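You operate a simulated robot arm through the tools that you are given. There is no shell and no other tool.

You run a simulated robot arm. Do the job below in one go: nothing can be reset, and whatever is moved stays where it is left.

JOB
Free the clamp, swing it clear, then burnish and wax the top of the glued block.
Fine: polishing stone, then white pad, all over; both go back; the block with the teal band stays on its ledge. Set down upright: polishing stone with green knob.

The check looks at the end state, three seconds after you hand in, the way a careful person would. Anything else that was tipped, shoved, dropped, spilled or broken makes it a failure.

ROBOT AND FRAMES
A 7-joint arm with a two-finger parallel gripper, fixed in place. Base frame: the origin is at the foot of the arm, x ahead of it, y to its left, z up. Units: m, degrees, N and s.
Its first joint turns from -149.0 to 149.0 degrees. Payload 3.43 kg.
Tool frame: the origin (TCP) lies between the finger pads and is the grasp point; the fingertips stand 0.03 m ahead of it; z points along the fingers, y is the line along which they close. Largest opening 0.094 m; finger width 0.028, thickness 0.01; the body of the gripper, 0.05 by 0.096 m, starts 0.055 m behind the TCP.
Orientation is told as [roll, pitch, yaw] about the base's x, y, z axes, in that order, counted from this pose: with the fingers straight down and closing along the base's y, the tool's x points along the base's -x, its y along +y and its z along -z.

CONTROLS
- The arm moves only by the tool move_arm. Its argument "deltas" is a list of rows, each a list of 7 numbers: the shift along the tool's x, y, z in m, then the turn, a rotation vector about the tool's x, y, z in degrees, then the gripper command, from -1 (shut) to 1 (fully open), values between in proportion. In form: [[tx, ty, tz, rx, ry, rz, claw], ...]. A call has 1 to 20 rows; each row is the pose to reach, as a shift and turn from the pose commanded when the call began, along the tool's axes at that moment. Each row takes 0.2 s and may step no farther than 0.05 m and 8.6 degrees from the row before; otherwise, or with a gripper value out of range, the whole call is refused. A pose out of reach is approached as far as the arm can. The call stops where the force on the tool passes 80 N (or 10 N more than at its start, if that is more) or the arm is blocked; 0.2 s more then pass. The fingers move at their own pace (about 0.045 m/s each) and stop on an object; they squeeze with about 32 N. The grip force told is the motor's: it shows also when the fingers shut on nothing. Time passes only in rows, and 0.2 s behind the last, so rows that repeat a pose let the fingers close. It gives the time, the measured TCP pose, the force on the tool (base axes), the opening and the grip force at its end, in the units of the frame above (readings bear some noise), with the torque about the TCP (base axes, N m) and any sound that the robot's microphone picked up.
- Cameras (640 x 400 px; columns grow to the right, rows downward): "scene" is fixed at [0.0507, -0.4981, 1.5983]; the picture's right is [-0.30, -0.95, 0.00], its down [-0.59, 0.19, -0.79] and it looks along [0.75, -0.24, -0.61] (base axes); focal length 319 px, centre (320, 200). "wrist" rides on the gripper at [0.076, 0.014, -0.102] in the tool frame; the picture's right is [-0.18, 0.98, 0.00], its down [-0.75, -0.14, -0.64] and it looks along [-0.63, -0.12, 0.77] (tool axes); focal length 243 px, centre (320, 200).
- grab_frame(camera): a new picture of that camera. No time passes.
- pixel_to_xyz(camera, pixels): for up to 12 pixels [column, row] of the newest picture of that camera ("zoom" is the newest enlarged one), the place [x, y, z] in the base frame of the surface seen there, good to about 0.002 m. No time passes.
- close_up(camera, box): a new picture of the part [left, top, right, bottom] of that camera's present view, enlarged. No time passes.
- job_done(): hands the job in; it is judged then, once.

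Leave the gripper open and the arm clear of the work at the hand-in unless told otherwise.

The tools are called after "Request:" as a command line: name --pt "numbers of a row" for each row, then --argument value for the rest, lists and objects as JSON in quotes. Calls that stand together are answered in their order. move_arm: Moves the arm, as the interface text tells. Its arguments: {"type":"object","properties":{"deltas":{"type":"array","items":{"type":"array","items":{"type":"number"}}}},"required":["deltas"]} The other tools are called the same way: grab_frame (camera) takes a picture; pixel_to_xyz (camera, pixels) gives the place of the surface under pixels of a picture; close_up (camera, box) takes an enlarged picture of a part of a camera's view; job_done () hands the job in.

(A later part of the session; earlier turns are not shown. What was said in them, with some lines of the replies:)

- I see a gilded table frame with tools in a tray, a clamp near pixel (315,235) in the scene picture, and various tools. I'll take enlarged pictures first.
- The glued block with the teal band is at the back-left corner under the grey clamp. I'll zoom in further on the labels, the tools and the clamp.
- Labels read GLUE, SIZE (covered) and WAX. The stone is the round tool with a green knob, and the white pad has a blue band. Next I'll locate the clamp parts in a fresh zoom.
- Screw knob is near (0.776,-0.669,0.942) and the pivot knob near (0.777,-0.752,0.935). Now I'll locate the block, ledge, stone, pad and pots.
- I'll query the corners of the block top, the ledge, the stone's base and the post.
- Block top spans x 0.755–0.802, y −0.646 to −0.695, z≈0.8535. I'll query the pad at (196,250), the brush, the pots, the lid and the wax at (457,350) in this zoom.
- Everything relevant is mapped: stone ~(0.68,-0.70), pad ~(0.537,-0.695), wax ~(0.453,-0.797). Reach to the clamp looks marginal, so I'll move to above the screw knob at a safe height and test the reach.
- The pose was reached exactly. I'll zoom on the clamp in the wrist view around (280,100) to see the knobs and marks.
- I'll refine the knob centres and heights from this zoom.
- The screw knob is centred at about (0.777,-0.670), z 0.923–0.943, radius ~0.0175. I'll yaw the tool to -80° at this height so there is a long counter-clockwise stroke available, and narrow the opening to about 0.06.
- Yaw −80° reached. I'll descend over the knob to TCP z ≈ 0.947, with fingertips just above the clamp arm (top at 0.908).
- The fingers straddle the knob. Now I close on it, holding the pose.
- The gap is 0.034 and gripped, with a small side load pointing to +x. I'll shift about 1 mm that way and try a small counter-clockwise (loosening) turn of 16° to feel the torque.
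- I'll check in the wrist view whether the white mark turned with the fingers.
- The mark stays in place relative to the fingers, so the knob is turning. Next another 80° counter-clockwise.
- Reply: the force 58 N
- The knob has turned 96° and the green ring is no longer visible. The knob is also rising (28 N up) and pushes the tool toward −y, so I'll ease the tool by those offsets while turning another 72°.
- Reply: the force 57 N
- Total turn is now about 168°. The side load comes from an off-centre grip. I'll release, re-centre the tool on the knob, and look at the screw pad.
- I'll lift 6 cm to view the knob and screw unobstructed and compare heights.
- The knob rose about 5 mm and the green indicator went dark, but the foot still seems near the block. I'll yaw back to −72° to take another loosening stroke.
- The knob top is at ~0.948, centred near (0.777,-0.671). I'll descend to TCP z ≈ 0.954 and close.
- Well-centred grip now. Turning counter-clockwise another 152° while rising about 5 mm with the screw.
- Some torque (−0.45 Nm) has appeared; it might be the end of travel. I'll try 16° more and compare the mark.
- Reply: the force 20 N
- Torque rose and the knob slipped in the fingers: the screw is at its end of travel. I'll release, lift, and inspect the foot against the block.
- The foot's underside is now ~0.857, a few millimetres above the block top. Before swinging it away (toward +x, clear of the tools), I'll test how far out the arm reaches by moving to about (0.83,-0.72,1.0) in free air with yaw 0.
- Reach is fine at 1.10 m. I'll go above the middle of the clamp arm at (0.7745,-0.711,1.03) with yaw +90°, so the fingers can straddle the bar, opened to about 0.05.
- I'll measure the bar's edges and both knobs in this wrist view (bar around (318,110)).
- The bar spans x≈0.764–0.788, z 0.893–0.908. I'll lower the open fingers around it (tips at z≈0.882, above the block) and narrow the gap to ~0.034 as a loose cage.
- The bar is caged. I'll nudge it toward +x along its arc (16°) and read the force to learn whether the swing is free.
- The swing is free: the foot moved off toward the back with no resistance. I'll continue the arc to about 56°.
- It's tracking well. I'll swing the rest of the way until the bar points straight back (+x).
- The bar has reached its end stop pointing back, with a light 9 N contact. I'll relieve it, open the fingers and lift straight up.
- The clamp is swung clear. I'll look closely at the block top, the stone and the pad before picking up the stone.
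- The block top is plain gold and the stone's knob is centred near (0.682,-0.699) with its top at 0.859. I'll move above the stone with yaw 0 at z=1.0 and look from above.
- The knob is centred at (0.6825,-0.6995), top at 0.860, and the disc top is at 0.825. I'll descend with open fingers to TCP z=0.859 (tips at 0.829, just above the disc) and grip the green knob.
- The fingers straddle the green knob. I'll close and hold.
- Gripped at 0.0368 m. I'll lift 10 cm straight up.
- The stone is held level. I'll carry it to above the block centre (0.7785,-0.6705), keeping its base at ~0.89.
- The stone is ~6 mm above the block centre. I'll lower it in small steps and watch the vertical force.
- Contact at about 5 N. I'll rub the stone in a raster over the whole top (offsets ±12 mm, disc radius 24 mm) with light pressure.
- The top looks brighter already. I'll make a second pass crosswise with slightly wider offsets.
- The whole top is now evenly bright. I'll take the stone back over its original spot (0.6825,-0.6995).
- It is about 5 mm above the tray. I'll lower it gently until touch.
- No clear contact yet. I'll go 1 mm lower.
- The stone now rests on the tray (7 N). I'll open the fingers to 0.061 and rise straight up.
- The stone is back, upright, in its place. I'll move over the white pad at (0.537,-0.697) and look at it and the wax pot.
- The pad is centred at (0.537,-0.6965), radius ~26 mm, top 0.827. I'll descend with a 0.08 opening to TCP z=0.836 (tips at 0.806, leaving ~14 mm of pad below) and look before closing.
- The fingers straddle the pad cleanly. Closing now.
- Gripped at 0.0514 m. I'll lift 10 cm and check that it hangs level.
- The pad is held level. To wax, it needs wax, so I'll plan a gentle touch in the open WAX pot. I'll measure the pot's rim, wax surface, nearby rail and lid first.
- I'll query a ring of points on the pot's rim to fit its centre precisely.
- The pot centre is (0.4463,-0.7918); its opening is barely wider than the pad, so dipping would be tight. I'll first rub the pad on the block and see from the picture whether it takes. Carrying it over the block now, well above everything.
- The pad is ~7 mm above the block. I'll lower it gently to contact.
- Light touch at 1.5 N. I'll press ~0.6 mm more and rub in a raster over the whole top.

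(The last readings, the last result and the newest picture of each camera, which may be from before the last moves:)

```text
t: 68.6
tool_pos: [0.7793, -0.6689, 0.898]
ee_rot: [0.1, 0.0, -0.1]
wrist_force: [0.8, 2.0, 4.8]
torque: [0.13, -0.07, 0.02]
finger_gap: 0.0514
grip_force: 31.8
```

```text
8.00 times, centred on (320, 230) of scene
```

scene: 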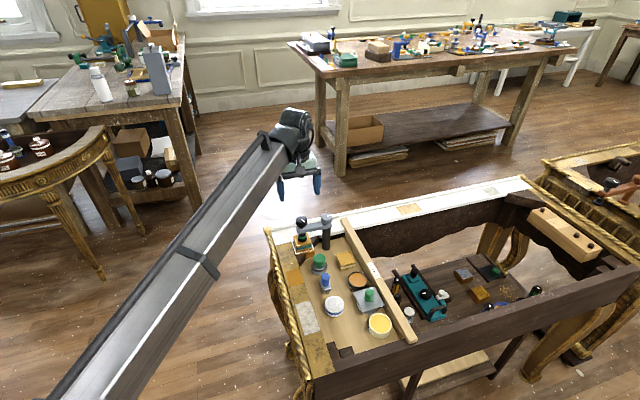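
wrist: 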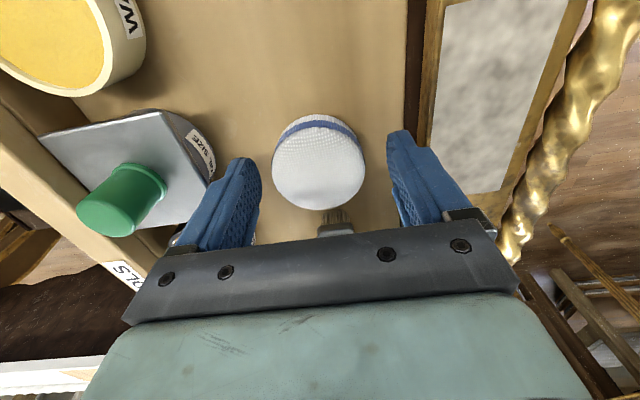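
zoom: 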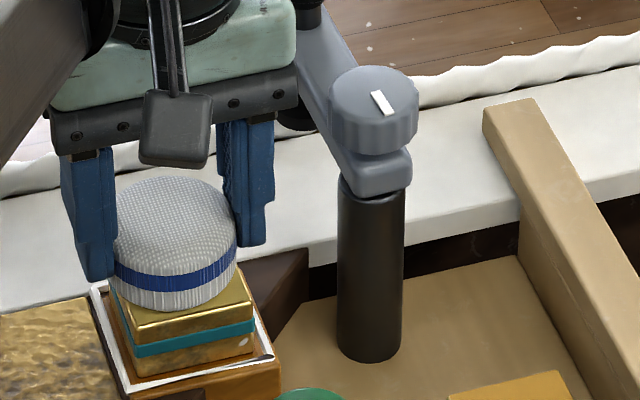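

Contact held at about 5–6 N. I'll lift and look at the top to see whether its appearance changed.

Request:
move_arm --pt "0 0 -0.01 0 0 0 -1" --pt "0 0 -0.035 0 0 0 -1" --pt "0 0 -0.065 0 0 0 -1" --pt "0 0 -0.065 0 0 0 -1"

Request:
close_up --camera "scene" --box '[285, 225, 333, 255]'

Request:
close_up --camera "wrist" --box '[200, 20, 440, 170]'

```text
t: 69.6
tool_pos: [0.7789, -0.6705, 0.9619]
ee_rot: [-0.1, 0.0, 0.0]
wrist_force: [0.2, 0.3, 0.6]
torque: [0.02, -0.03, 0.01]
finger_gap: 0.0513
grip_force: 31.4
```

```text
13.33 times, centred on (309, 240) of scene
```

zoom: 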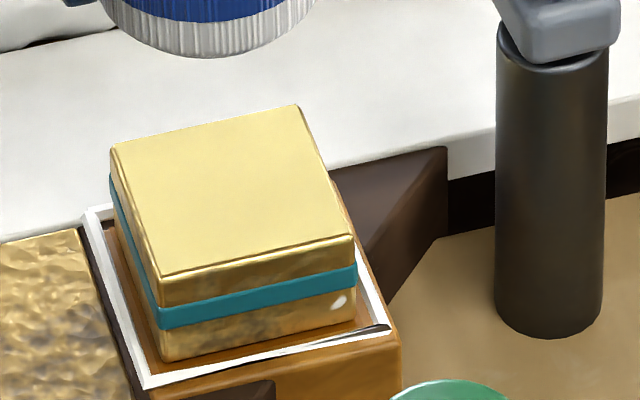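

```text
2.67 times, centred on (320, 95) of wrist
```

zoom: 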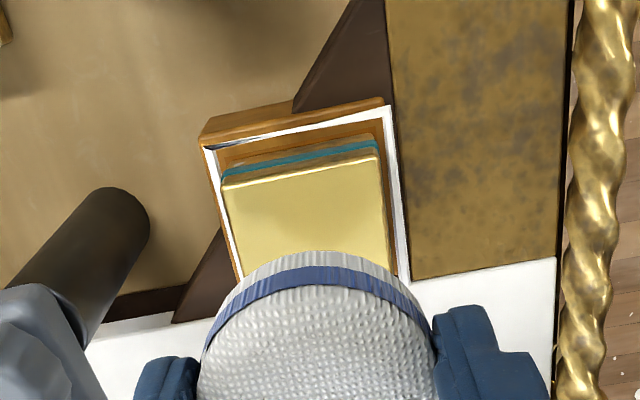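

No visible change in the sheen, so the dry pad did nothing: it needs wax from the pot. I'll measure precisely where the pad sits in the gripper via points on its blue band, and the front rail near the pot.

Request:
pixel_to_xyz --camera "zoom" --pixels '[[320, 278], [280, 282], [360, 282], [250, 297], [390, 297], [228, 318], [412, 318], [215, 335], [424, 335], [320, 258], [270, 265], [370, 265]]'

Request:
pixel_to_xyz --camera "zoom" --pixels '[[320, 278], [280, 282], [360, 282], [250, 297], [390, 297], [228, 318], [412, 318], [215, 335], [424, 335], [320, 258], [270, 265], [370, 265]]'

Request:
grab_frame --camera "scene"

Request:
pixel_to_xyz --camera "scene" --pixels '[[385, 350], [400, 346], [370, 352], [395, 342], [380, 345], [360, 350], [410, 340], [340, 352], [350, 345]]'

```text
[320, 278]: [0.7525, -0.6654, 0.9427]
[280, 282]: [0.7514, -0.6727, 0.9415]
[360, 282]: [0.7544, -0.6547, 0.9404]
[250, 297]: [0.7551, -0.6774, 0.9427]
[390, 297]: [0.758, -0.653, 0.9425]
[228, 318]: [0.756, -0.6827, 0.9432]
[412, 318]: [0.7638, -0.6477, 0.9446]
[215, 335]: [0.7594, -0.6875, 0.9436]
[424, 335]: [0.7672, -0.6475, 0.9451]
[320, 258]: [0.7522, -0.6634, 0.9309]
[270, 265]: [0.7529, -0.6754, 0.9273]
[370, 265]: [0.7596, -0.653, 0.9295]
```

```text
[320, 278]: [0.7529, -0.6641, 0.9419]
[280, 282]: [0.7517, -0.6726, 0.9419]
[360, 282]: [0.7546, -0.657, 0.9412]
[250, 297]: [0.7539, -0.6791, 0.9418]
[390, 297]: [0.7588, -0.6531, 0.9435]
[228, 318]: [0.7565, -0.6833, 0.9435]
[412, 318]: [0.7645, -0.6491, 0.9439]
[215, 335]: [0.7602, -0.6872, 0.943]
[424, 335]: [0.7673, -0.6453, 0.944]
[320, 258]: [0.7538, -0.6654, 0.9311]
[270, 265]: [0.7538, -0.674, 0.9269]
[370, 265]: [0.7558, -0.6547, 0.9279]
```

```text
taken
```

scene: 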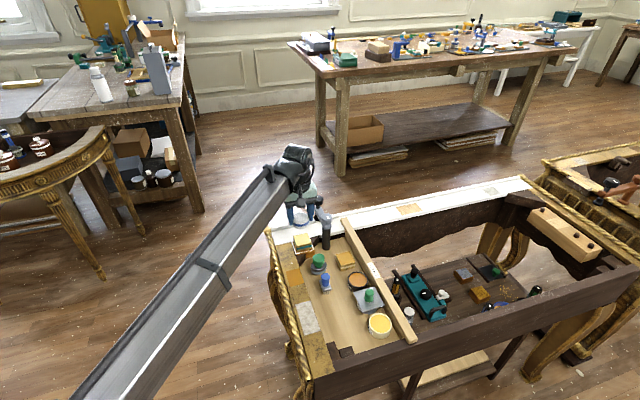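

```text
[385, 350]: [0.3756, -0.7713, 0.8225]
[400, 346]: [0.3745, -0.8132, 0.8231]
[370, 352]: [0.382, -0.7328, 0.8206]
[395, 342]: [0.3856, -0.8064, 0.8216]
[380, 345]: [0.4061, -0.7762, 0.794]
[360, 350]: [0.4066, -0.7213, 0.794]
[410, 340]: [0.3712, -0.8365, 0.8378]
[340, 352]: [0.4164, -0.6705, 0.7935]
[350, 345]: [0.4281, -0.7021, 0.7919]
```

The pad is essentially centred in the gripper, and the rail and lid leave room if the fingers close along x. I'll carry the pad high over to the wax pot at (0.4463,-0.7918), turning to yaw −90° on the way and stopping ~6 cm above the pot.

Request:
move_arm --pt "0.0302 -0.011 -0.015 0 0 8.18 -1" --pt "0.0604 -0.0221 -0.02 0 0 16.36 -1" --pt "0.0906 -0.0331 -0.02 0 0 24.5 -1" --pt "0.1208 -0.0441 -0.02 0 0 32.7 -1" --pt "0.151 -0.0551 -0.02 0 0 40.9 -1" --pt "0.1812 -0.0662 -0.02 0 0 49.1 -1" --pt "0.2114 -0.0772 -0.02 0 0 57.3 -1" --pt "0.2416 -0.0882 -0.01 0 0 65.5 -1" --pt "0.2718 -0.0993 0 0 0 73.6 -1" --pt "0.302 -0.1103 0.015 0 0 81.8 -1" --pt "0.3322 -0.1213 0.03 0 0 90 -1" --pt "0.3322 -0.1213 0.03 0 0 90 -1"

Request:
grab_frame --camera "wrist"

Request:
close_up --camera "scene" --box '[330, 270, 426, 330]'

```text
t: 72.2
tool_pos: [0.4464, -0.7922, 0.9303]
ee_rot: [0.0, 0.0, -90.2]
wrist_force: [0.3, 0.2, 0.2]
torque: [-0.03, 0.03, -0.02]
finger_gap: 0.0512
grip_force: 31.5
```

```text
taken
```

wrist: 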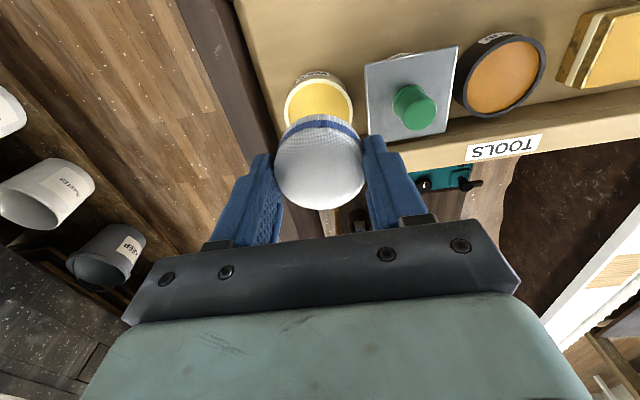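

```text
6.67 times, centred on (378, 300) of scene
```

zoom: 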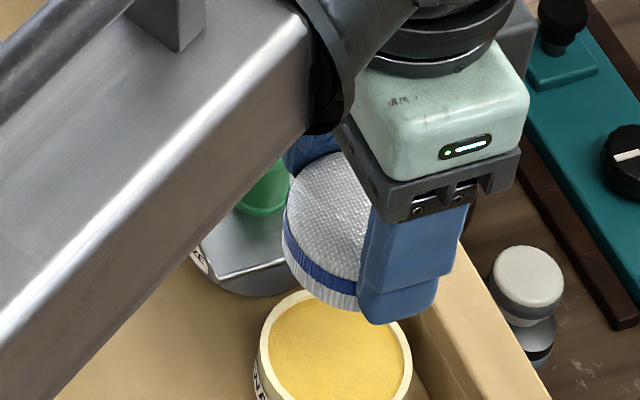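

I'll check the pot's rim from this viewpoint to confirm alignment.

Request:
close_up --camera "wrist" --box '[256, 50, 384, 130]'

Request:
pixel_to_xyz --camera "zoom" --pixels '[[320, 125], [240, 150], [400, 150], [190, 190], [450, 185], [165, 240], [475, 230], [320, 200], [250, 220], [390, 220], [320, 160]]'

```text
5.00 times, centred on (320, 90) of wrist
```

zoom: 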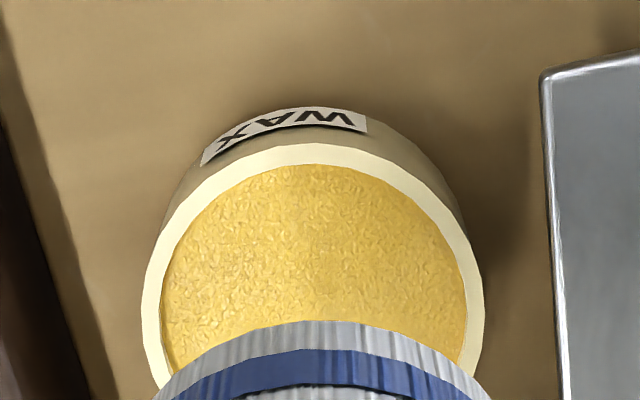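

```text
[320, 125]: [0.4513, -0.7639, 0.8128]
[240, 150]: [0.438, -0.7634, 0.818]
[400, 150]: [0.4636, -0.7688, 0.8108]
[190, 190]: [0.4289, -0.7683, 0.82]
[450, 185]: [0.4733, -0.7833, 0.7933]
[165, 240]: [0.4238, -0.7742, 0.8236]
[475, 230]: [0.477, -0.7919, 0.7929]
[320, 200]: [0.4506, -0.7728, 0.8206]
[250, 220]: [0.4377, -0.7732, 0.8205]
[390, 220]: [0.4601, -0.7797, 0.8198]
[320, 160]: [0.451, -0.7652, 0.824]
```

Aligned to about 1 mm. I'll shift 0.8 mm toward −x and lower the pad to ~5 mm above the rim.

Request:
move_arm --pt "-0.0002 -0.0008 0.02 0 0 0 -1" --pt "-0.0002 -0.0008 0.045 0 0 0 -1" --pt "-0.0002 -0.0008 0.06 0 0 0 -1" --pt "-0.0002 -0.0008 0.06 0 0 0 -1"

Request:
close_up --camera "scene" --box '[345, 290, 425, 340]'

Request:
close_up --camera "wrist" --box '[240, 60, 400, 160]'

```text
t: 73.2
tool_pos: [0.4458, -0.7909, 0.8708]
ee_rot: [0.0, -0.1, -90.0]
wrist_force: [0.4, 0.3, -0.4]
torque: [-0.01, -0.01, -0.03]
finger_gap: 0.0514
grip_force: 32.3
```

```text
8.00 times, centred on (385, 315) of scene
```

zoom: 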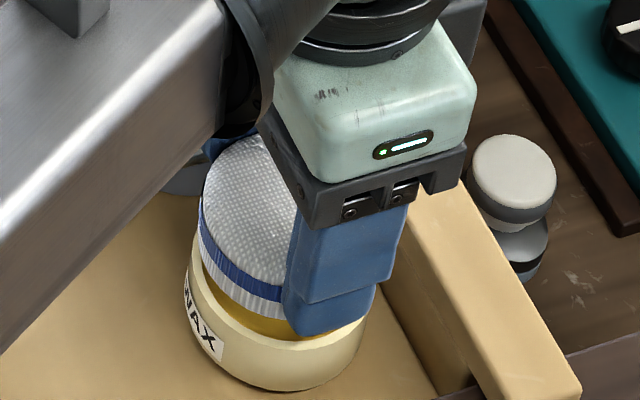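

```text
4.00 times, centred on (320, 110) of wrist
```

zoom: 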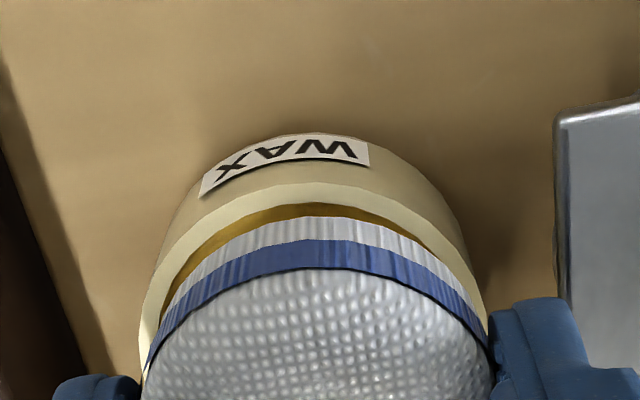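

Very close. I'll fine-shift by 0.6 mm in both directions and lower in small steps, watching the force.

Request:
move_arm --pt "-0.0006 -0.0006 0.002 0 0 0 -1" --pt "-0.0006 -0.0006 0.004 0 0 0 -1" --pt "-0.0006 -0.0006 0.0055 0 0 0 -1" --pt "-0.0006 -0.0006 0.0055 0 0 0 -1"

Request:
close_up --camera "wrist" --box '[240, 60, 400, 160]'

```text
t: 74.2
tool_pos: [0.446, -0.7925, 0.8656]
ee_rot: [-0.1, 0.0, -90.0]
wrist_force: [0.3, 0.0, -0.3]
torque: [0.02, 0.0, 0.01]
finger_gap: 0.0514
grip_force: 31.3
```

```text
4.00 times, centred on (320, 110) of wrist
```

zoom: 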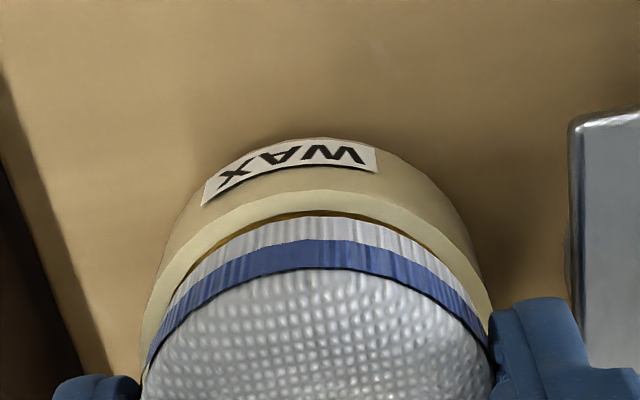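

No contact yet and the pad edge still sits inside the rim. Continuing down 2 mm.

Request:
move_arm --pt "0 0 0.0007 0 0 0 -1" --pt "0 0 0.0014 0 0 0 -1" --pt "0 0 0.002 0 0 0 -1" --pt "0 0 0.002 0 0 0 -1"

Request:
close_up --camera "wrist" --box '[240, 60, 400, 160]'

```text
t: 75.2
tool_pos: [0.445, -0.7904, 0.8646]
ee_rot: [0.0, 0.0, -90.0]
wrist_force: [0.0, 0.5, 0.0]
torque: [-0.01, -0.01, -0.03]
finger_gap: 0.0513
grip_force: 32.1
```

```text
4.00 times, centred on (320, 110) of wrist
```

zoom: 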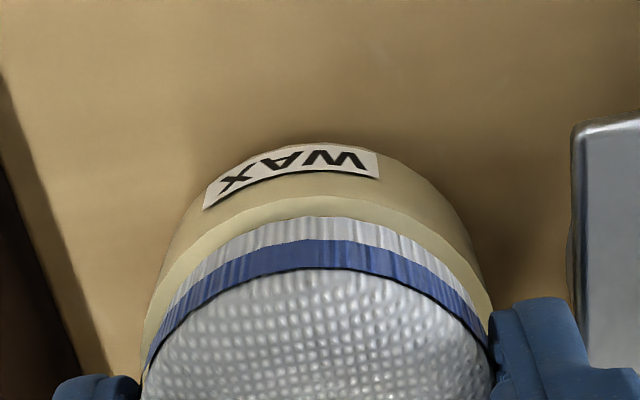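

Still no contact force, and the pad is now inside the rim. I'll lower another 1.2 mm to touch the wax.

Request:
move_arm --pt "0 0 0.0004 0 0 0 -1" --pt "0 0 0.0008 0 0 0 -1" --pt "0 0 0.0012 0 0 0 -1" --pt "0 0 0.0012 0 0 0 -1"

```text
t: 76.2
tool_pos: [0.4452, -0.7913, 0.8625]
ee_rot: [0.1, 0.1, -90.0]
wrist_force: [1.0, 0.6, 9.8]
torque: [-0.04, -0.04, 0.03]
finger_gap: 0.0515
grip_force: 32.3
```

Contact of ~10 N, straight down: the pad is on the wax. I'll ease slightly, hold a moment, then lift straight up.

Request:
move_arm --pt "0 0 -0.0003 0 0 0 -1" --pt "0 0 -0.0003 0 0 0 -1" --pt "0 0 -0.0003 0 0 0 -1" --pt "0 0 -0.003 0 0 0 -1" --pt "0 0 -0.006 0 0 0 -1" --pt "0 0 -0.02 0 0 0 -1" --pt "0 0 -0.05 0 0 0 -1" --pt "0 0 -0.09 0 0 0 -1" --pt "0 0 -0.1 0 0 0 -1"

Request:
close_up --camera "scene" --box '[335, 265, 431, 325]'

Request:
close_up --camera "wrist" --box '[220, 40, 412, 160]'

```text
t: 78.2
tool_pos: [0.4454, -0.7911, 0.9651]
ee_rot: [0.0, 0.0, -90.0]
wrist_force: [-1.1, 0.2, 0.1]
torque: [-0.04, -0.04, -0.03]
finger_gap: 0.0514
grip_force: 32.4
```

```text
6.67 times, centred on (383, 295) of scene
```

zoom: 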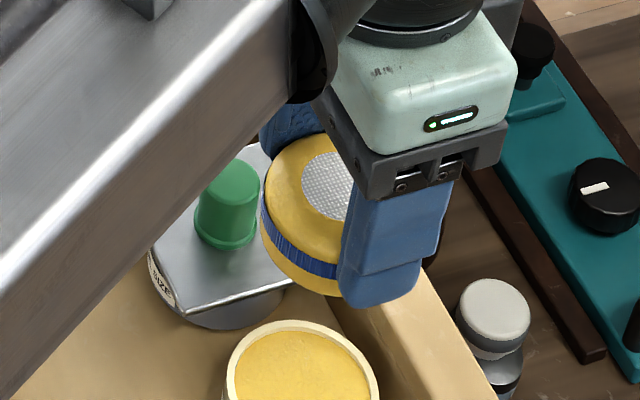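

```text
3.33 times, centred on (316, 100) of wrist
```

zoom: 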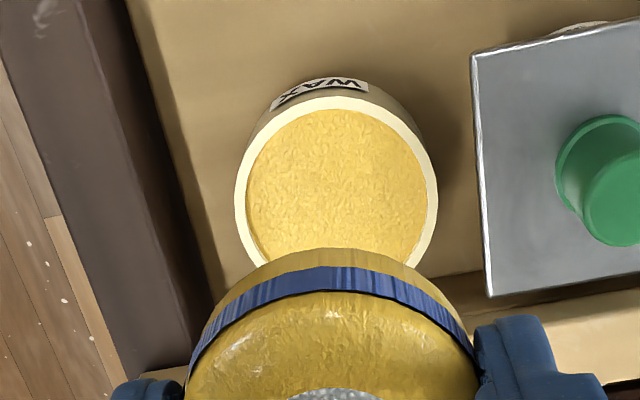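

The pad took on wax (it turned yellow). The pot stands where it was. I'll carry the pad back over the block, returning to yaw 0.

Request:
move_arm --pt "0.0111 0.0303 -0.015 0 0 -8.18 -1" --pt "0.0222 0.0607 -0.02 0 0 -16.36 -1" --pt "0.0333 0.091 -0.02 0 0 -24.5 -1" --pt "0.0444 0.1213 -0.02 0 0 -32.7 -1" --pt "0.0555 0.1516 -0.02 0 0 -40.9 -1" --pt "0.0666 0.182 -0.02 0 0 -49.1 -1" --pt "0.0777 0.2123 -0.02 0 0 -57.3 -1" --pt "0.0888 0.2426 -0.02 0 0 -65.5 -1" --pt "0.0999 0.273 -0.02 0 0 -73.6 -1" --pt "0.111 0.3033 -0.015 0 0 -81.8 -1" --pt "0.1221 0.3336 0 0 0 -90 -1" --pt "0.1221 0.3336 0.03 0 0 -90 -1" --pt "0.1221 0.3336 0.055 0 0 -90 -1" --pt "0.1221 0.3336 0.0602 0 0 -90 -1" --pt "0.1221 0.3336 0.0602 0 0 -90 -1"

Request:
close_up --camera "scene" --box '[280, 205, 360, 255]'

```text
t: 81.4
tool_pos: [0.7801, -0.6683, 0.9035]
ee_rot: [0.1, -0.1, 0.0]
wrist_force: [0.1, 0.4, -0.2]
torque: [0.01, -0.01, 0.02]
finger_gap: 0.0514
grip_force: 32.4
```

```text
8.00 times, centred on (320, 230) of scene
```

zoom: 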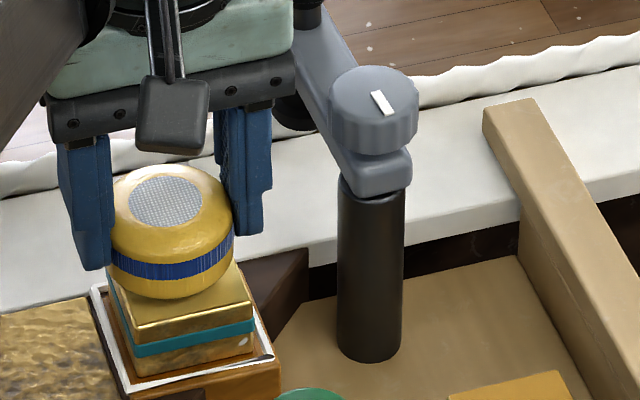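

The waxed pad is ~5 mm above the block. Lowering gently to contact.

Request:
move_arm --pt "0 0 0.003 0 0 0 -1" --pt "0 0 0.0048 0 0 0 -1" --pt "0 0 0.0058 0 0 0 -1" --pt "0 0 0.0058 0 0 0 -1"

```text
t: 82.4
tool_pos: [0.7795, -0.6701, 0.8973]
ee_rot: [0.0, -0.1, 0.0]
wrist_force: [1.1, 0.2, 1.4]
torque: [0.02, -0.01, -0.01]
finger_gap: 0.0511
grip_force: 31.3
```

Light touch. I'll press ~0.6 mm more and rub the raster over the entire top.

Request:
move_arm --pt "0 0 0.0006 0 0 0 -1" --pt "0.006 -0.006 0.0006 0 0 0 -1" --pt "0.012 -0.012 0.0006 0 0 0 -1" --pt "0.012 0 0.0006 0 0 0 -1" --pt "0.012 0.012 0.0006 0 0 0 -1" --pt "0.006 0.012 0.0006 0 0 0 -1" --pt "0.006 0 0.0006 0 0 0 -1" --pt "0.006 -0.012 0.0006 0 0 0 -1" --pt "0 -0.012 0.0006 0 0 0 -1" --pt "0 0 0.0006 0 0 0 -1" --pt "0 0.012 0.0006 0 0 0 -1" --pt "-0.006 0.012 0.0006 0 0 0 -1" --pt "-0.006 0 0.0006 0 0 0 -1" --pt "-0.006 -0.012 0.0006 0 0 0 -1" --pt "-0.012 -0.012 0.0006 0 0 0 -1" --pt "-0.012 0 0.0006 0 0 0 -1" --pt "-0.012 0.012 0.0006 0 0 0 -1" --pt "-0.006 0.006 0.0006 0 0 0 -1" --pt "0 0 0.0006 0 0 0 -1" --pt "0 0 0.0006 0 0 0 -1"

Request:
close_up --camera "scene" --box '[280, 205, 360, 255]'

```text
t: 86.6
tool_pos: [0.7797, -0.6687, 0.8975]
ee_rot: [0.1, 0.1, 0.0]
wrist_force: [2.3, 3.1, 7.2]
torque: [0.22, -0.14, 0.01]
finger_gap: 0.0514
grip_force: 32.1
```

```text
8.00 times, centred on (320, 230) of scene
```

zoom: 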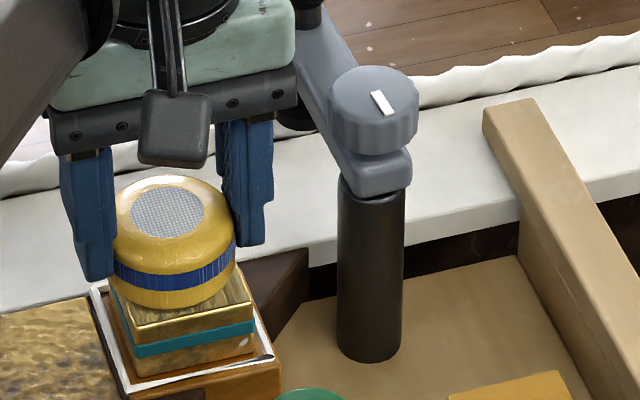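

Now a crosswise second pass with slightly wider offsets, then lift to look.

Request:
move_arm --pt "0.007 -0.008 0 0 0 0 -1" --pt "0.015 -0.015 0 0 0 0 -1" --pt "0 -0.015 0 0 0 0 -1" --pt "-0.015 -0.015 0 0 0 0 -1" --pt "-0.015 -0.008 0 0 0 0 -1" --pt "0 -0.008 0 0 0 0 -1" --pt "0.015 -0.008 0 0 0 0 -1" --pt "0.015 0 0 0 0 0 -1" --pt "0 0 0 0 0 0 -1" --pt "-0.015 0 0 0 0 0 -1" --pt "-0.015 0.008 0 0 0 0 -1" --pt "0 0.008 0 0 0 0 -1" --pt "0.015 0.008 0 0 0 0 -1" --pt "0.015 0.015 0 0 0 0 -1" --pt "0 0.015 0 0 0 0 -1" --pt "-0.015 0.015 0 0 0 0 -1" --pt "-0.008 0.008 0 0 0 0 -1" --pt "0 0 0 0 0 0 -1" --pt "0 0 -0.01 0 0 0 -1" --pt "0 0 -0.05 0 0 0 -1"

Request:
close_up --camera "scene" --box '[285, 225, 333, 255]'

Request:
close_up --camera "wrist" --box '[200, 20, 440, 170]'

```text
t: 90.8
tool_pos: [0.7808, -0.6701, 0.9484]
ee_rot: [-0.1, 0.0, 0.0]
wrist_force: [0.4, 0.3, 0.0]
torque: [0.02, 0.0, -0.02]
finger_gap: 0.0517
grip_force: 31.8
```

```text
13.33 times, centred on (309, 240) of scene
```

zoom: 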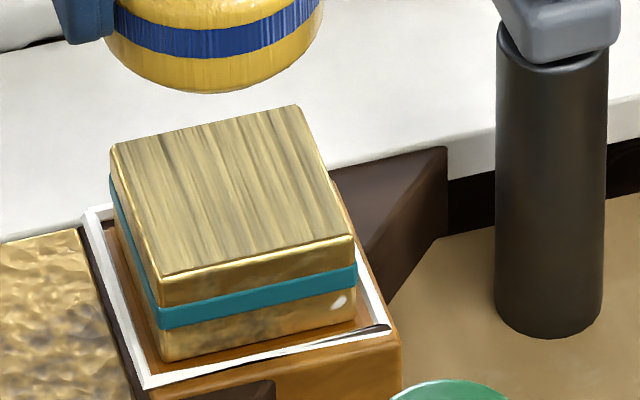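

```text
2.67 times, centred on (320, 95) of wrist
```

zoom: 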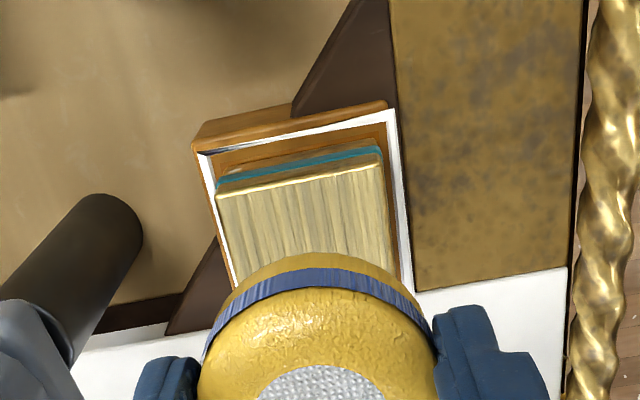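

The whole top now shows the wax film evenly. I'll carry the pad back over its original spot (0.537,-0.6965), passing high over the stone and brush.

Request:
move_arm --pt "0 0 -0.012 0 0 0 -1" --pt "0.035 -0.004 -0.012 0 0 0 -1" --pt "0.078 -0.008 -0.012 0 0 0 -1" --pt "0.12 -0.013 -0.012 0 0 0 -1" --pt "0.162 -0.0175 -0.012 0 0 0 -1" --pt "0.204 -0.022 -0.012 0 0 0 -1" --pt "0.2415 -0.026 -0.01 0 0 0 -1" --pt "0.2415 -0.026 -0.01 0 0 0 -1" --pt "0.2415 -0.026 0.03 0 0 0 -1" --pt "0.2415 -0.026 0.07 0 0 0 -1" --pt "0.2415 -0.026 0.095 0 0 0 -1" --pt "0.2415 -0.026 0.103 0 0 0 -1" --pt "0.2415 -0.026 0.103 0 0 0 -1"

Request:
close_up --camera "scene" --box '[290, 255, 386, 315]'

Request:
grab_frame --camera "wrist"

```text
t: 93.6
tool_pos: [0.5366, -0.6951, 0.8425]
ee_rot: [0.0, -0.1, 0.0]
wrist_force: [-0.9, 0.2, -0.5]
torque: [-0.04, -0.01, 0.01]
finger_gap: 0.0512
grip_force: 32.0
```

```text
6.67 times, centred on (338, 285) of scene
```

zoom: 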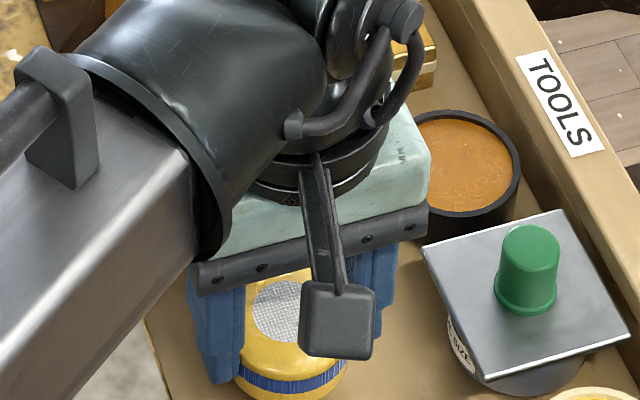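

```text
taken
```

wrist: 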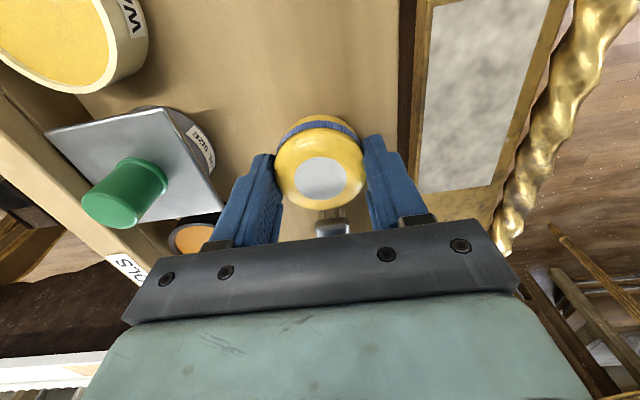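

About 7 mm to go. Lowering gently to the tray.

Request:
move_arm --pt "0 0 0.003 0 0 0 -1" --pt "0 0 0.005 0 0 0 -1" --pt "0 0 0.0065 0 0 0 -1" --pt "0 0 0.0073 0 0 0 -1" --pt "0 0 0.0073 0 0 0 -1"

```text
t: 94.8
tool_pos: [0.5381, -0.6952, 0.8361]
ee_rot: [0.0, 0.0, 0.0]
wrist_force: [0.0, -0.6, -0.2]
torque: [0.0, 0.01, 0.01]
finger_gap: 0.0512
grip_force: 31.9
```

No contact yet; another millimetre down in small steps.

Request:
move_arm --pt "0 0 0.0005 0 0 0 -1" --pt "0 0 0.001 0 0 0 -1" --pt "0 0 0.001 0 0 0 -1"

```text
t: 95.6
tool_pos: [0.5371, -0.6943, 0.8365]
ee_rot: [0.0, -0.1, 0.0]
wrist_force: [1.7, -1.1, 9.3]
torque: [-0.02, -0.08, 0.02]
finger_gap: 0.0513
grip_force: 32.4
```

The pad is on the tray (9 N). I'll relieve slightly, open to 0.08 and rise straight up.

Request:
move_arm --pt "0 0 -0.0005 0 0 0 -1" --pt "0 0 -0.0005 0 0 0 0.7" --pt "0 0 -0.0005 0 0 0 0.7" --pt "0 0 -0.0005 0 0 0 0.7" --pt "0 0 -0.02 0 0 0 0.7" --pt "0 0 -0.06 0 0 0 0.7" --pt "0 0 -0.105 0 0 0 0.7" --pt "0 0 -0.15 0 0 0 0.7" --pt "0 0 -0.15 0 0 0 0.7"

Request:
grab_frame --camera "wrist"

Request:
grab_frame --camera "scene"

```text
t: 97.6
tool_pos: [0.537, -0.6951, 0.987]
ee_rot: [-0.1, 0.1, 0.0]
wrist_force: [0.0, 0.0, 0.3]
torque: [0.0, 0.02, 0.0]
finger_gap: 0.0799
grip_force: 0.0
```

```text
taken
```

wrist: 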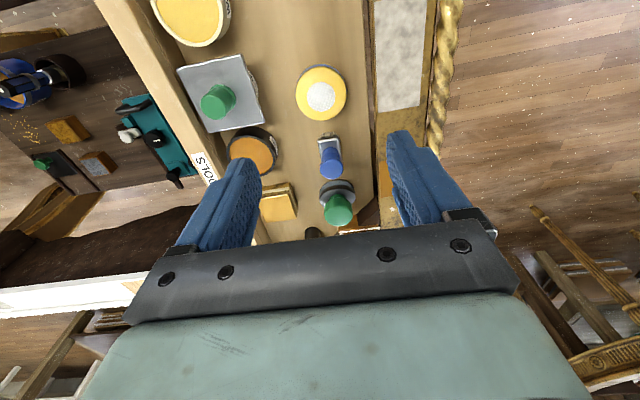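

```text
taken
```

scene: 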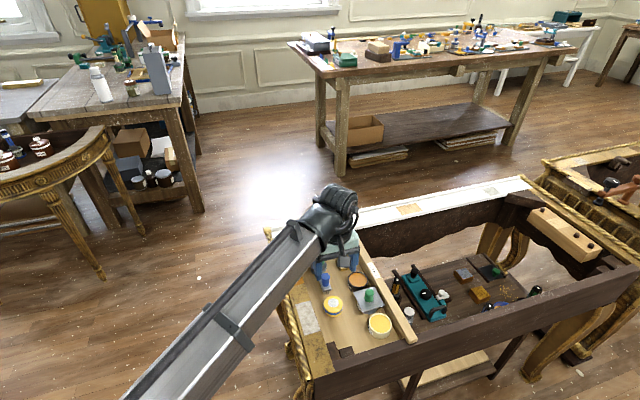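

Both tools are back and the arm is free. I'll raise the arm and park it clear to the left of the work with the gripper open, then inspect everything.

Request:
move_arm --pt "0 0 -0.04 0 0 0 0.7" --pt "0 0 -0.08 0 0 0 0.7" --pt "0 0 -0.12 0 0 0 0.8" --pt "0 0 -0.165 0 0 0 1" --pt "-0.026 0.031 -0.165 0 0 0 1" --pt "-0.053 0.062 -0.165 0 0 0 1" --pt "-0.08 0.093 -0.165 0 0 0 1" --pt "-0.107 0.124 -0.165 0 0 0 1" --pt "-0.134 0.155 -0.165 0 0 0 1" --pt "-0.16 0.186 -0.165 0 0 0 1" --pt "-0.187 0.217 -0.165 0 0 0 1" --pt "-0.213 0.246 -0.165 0 0 0 1" --pt "-0.213 0.246 -0.165 0 0 0 1"

Request:
close_up --camera "scene" --box '[260, 200, 420, 300]'

Request:
close_up --camera "scene" --box '[280, 270, 440, 370]'

Request:
close_up --camera "scene" --box '[285, 225, 333, 255]'

```text
t: 100.4
tool_pos: [0.7513, -0.4489, 1.151]
ee_rot: [0.0, 0.1, 0.0]
wrist_force: [-0.5, 1.4, 0.0]
torque: [0.01, 0.01, 0.01]
finger_gap: 0.0939
grip_force: 0.1
```

```text
4.00 times, centred on (340, 250) of scene
```

zoom: 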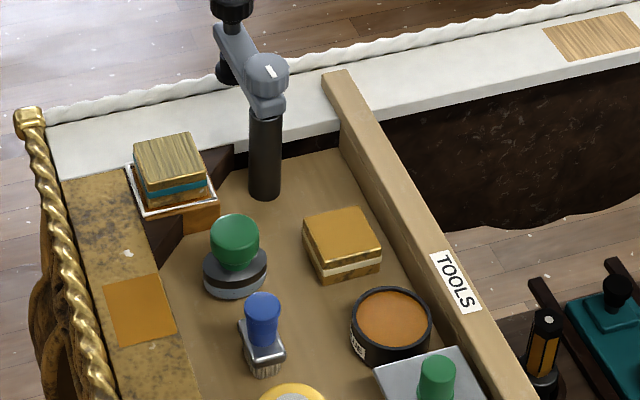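

```text
4.00 times, centred on (360, 320) of scene
```

zoom: 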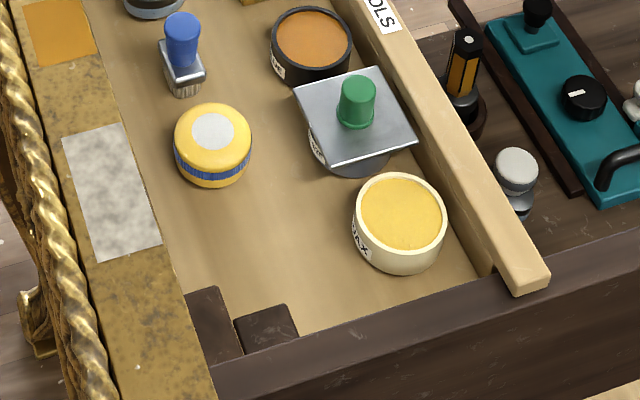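

```text
13.33 times, centred on (309, 240) of scene
```

zoom: 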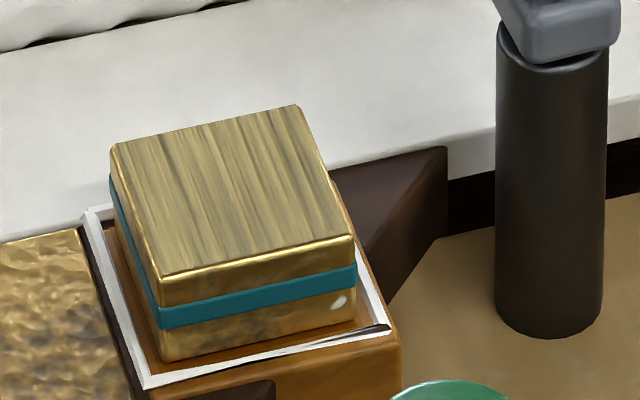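

Everything looks in order. I'll take one more enlarged look at the waxed surface and the swung clamp, and verify a few positions.

Request:
close_up --camera "scene" --box '[291, 230, 315, 245]'

Request:
close_up --camera "scene" --box '[295, 190, 359, 230]'

Request:
pixel_to_xyz --camera "zoom" --pixels '[[230, 70], [230, 180], [320, 270], [350, 240]]'

Request:
close_up --camera "scene" --box '[300, 245, 364, 285]'

Request:
pixel_to_xyz --camera "zoom" --pixels '[[190, 115], [190, 160], [190, 200], [190, 260], [450, 140]]'

```text
16.00 times, centred on (303, 238) of scene
```

zoom: 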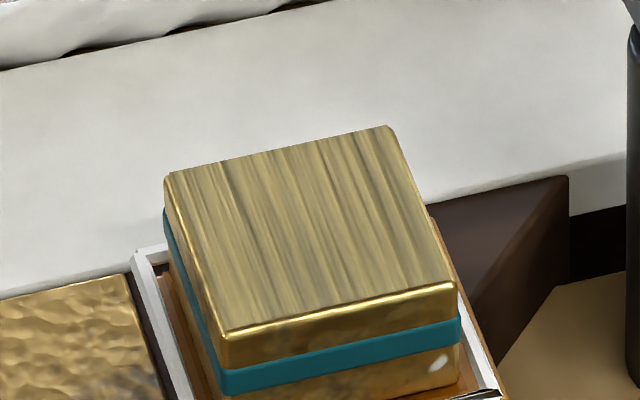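

```text
10.00 times, centred on (327, 210) of scene
```

zoom: 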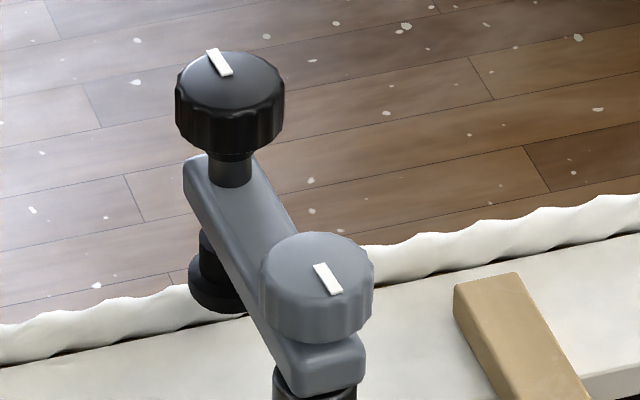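

```text
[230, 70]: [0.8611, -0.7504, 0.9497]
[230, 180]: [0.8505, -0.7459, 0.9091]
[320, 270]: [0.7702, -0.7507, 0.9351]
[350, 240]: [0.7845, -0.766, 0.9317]
```

```text
10.00 times, centred on (332, 265) of scene
```

zoom: 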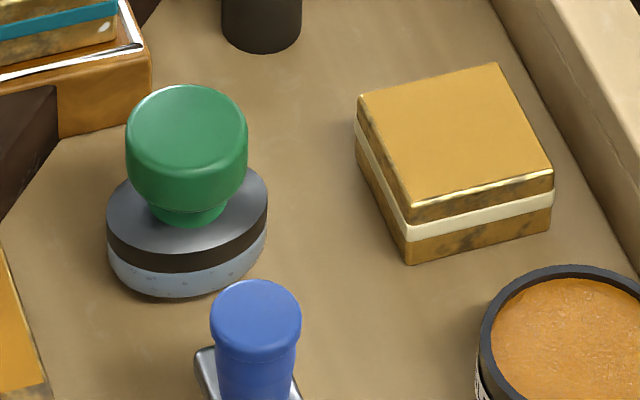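

```text
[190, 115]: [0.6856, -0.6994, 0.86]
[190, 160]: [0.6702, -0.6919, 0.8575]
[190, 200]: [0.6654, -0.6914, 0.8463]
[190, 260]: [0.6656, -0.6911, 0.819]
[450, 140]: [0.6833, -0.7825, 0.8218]
```

The clamp is freed and points straight back, clear of the block. The block hasn't moved on its ledge, and its top is burnished and waxed all over. The stone is upright and the pad is back, each within about 3 mm of its original spot. The pots, brush and lid haven't moved. The arm is parked clear with the gripper open, so I'm handing in.

Request:
job_done

```text
The job is handed in.
```

I freed the clamp and swung it clear, then burnished and waxed the top of the glued block and handed the job in. I have not seen a result from the check.

- **Clamp:** I unscrewed the black knob to its stop, which lifted the foot a few millimetres off the block. I then swung the bar to its end stop, where it points straight back, away from the block.
- **Burnishing:** I rubbed the polishing stone over the whole top in two crossing passes, and the surface turned evenly bright.
- **Waxing:** A first pass with the dry white pad left no mark, so I dipped the pad in the open WAX pot. I then rubbed the whole top in two crossing passes. It now shows a wax film all over, which looks streaky rather than smooth.
- **Tools:** The polishing stone is back upright, about 2 mm from its original spot. The pad is back about 3 mm from its spot and is now yellow with wax.
- **Everything else:** The block with the teal band is still on its ledge, and in the last pictures the pots, lid and brush had not moved. The arm is parked to the left of the work with the gripper open.
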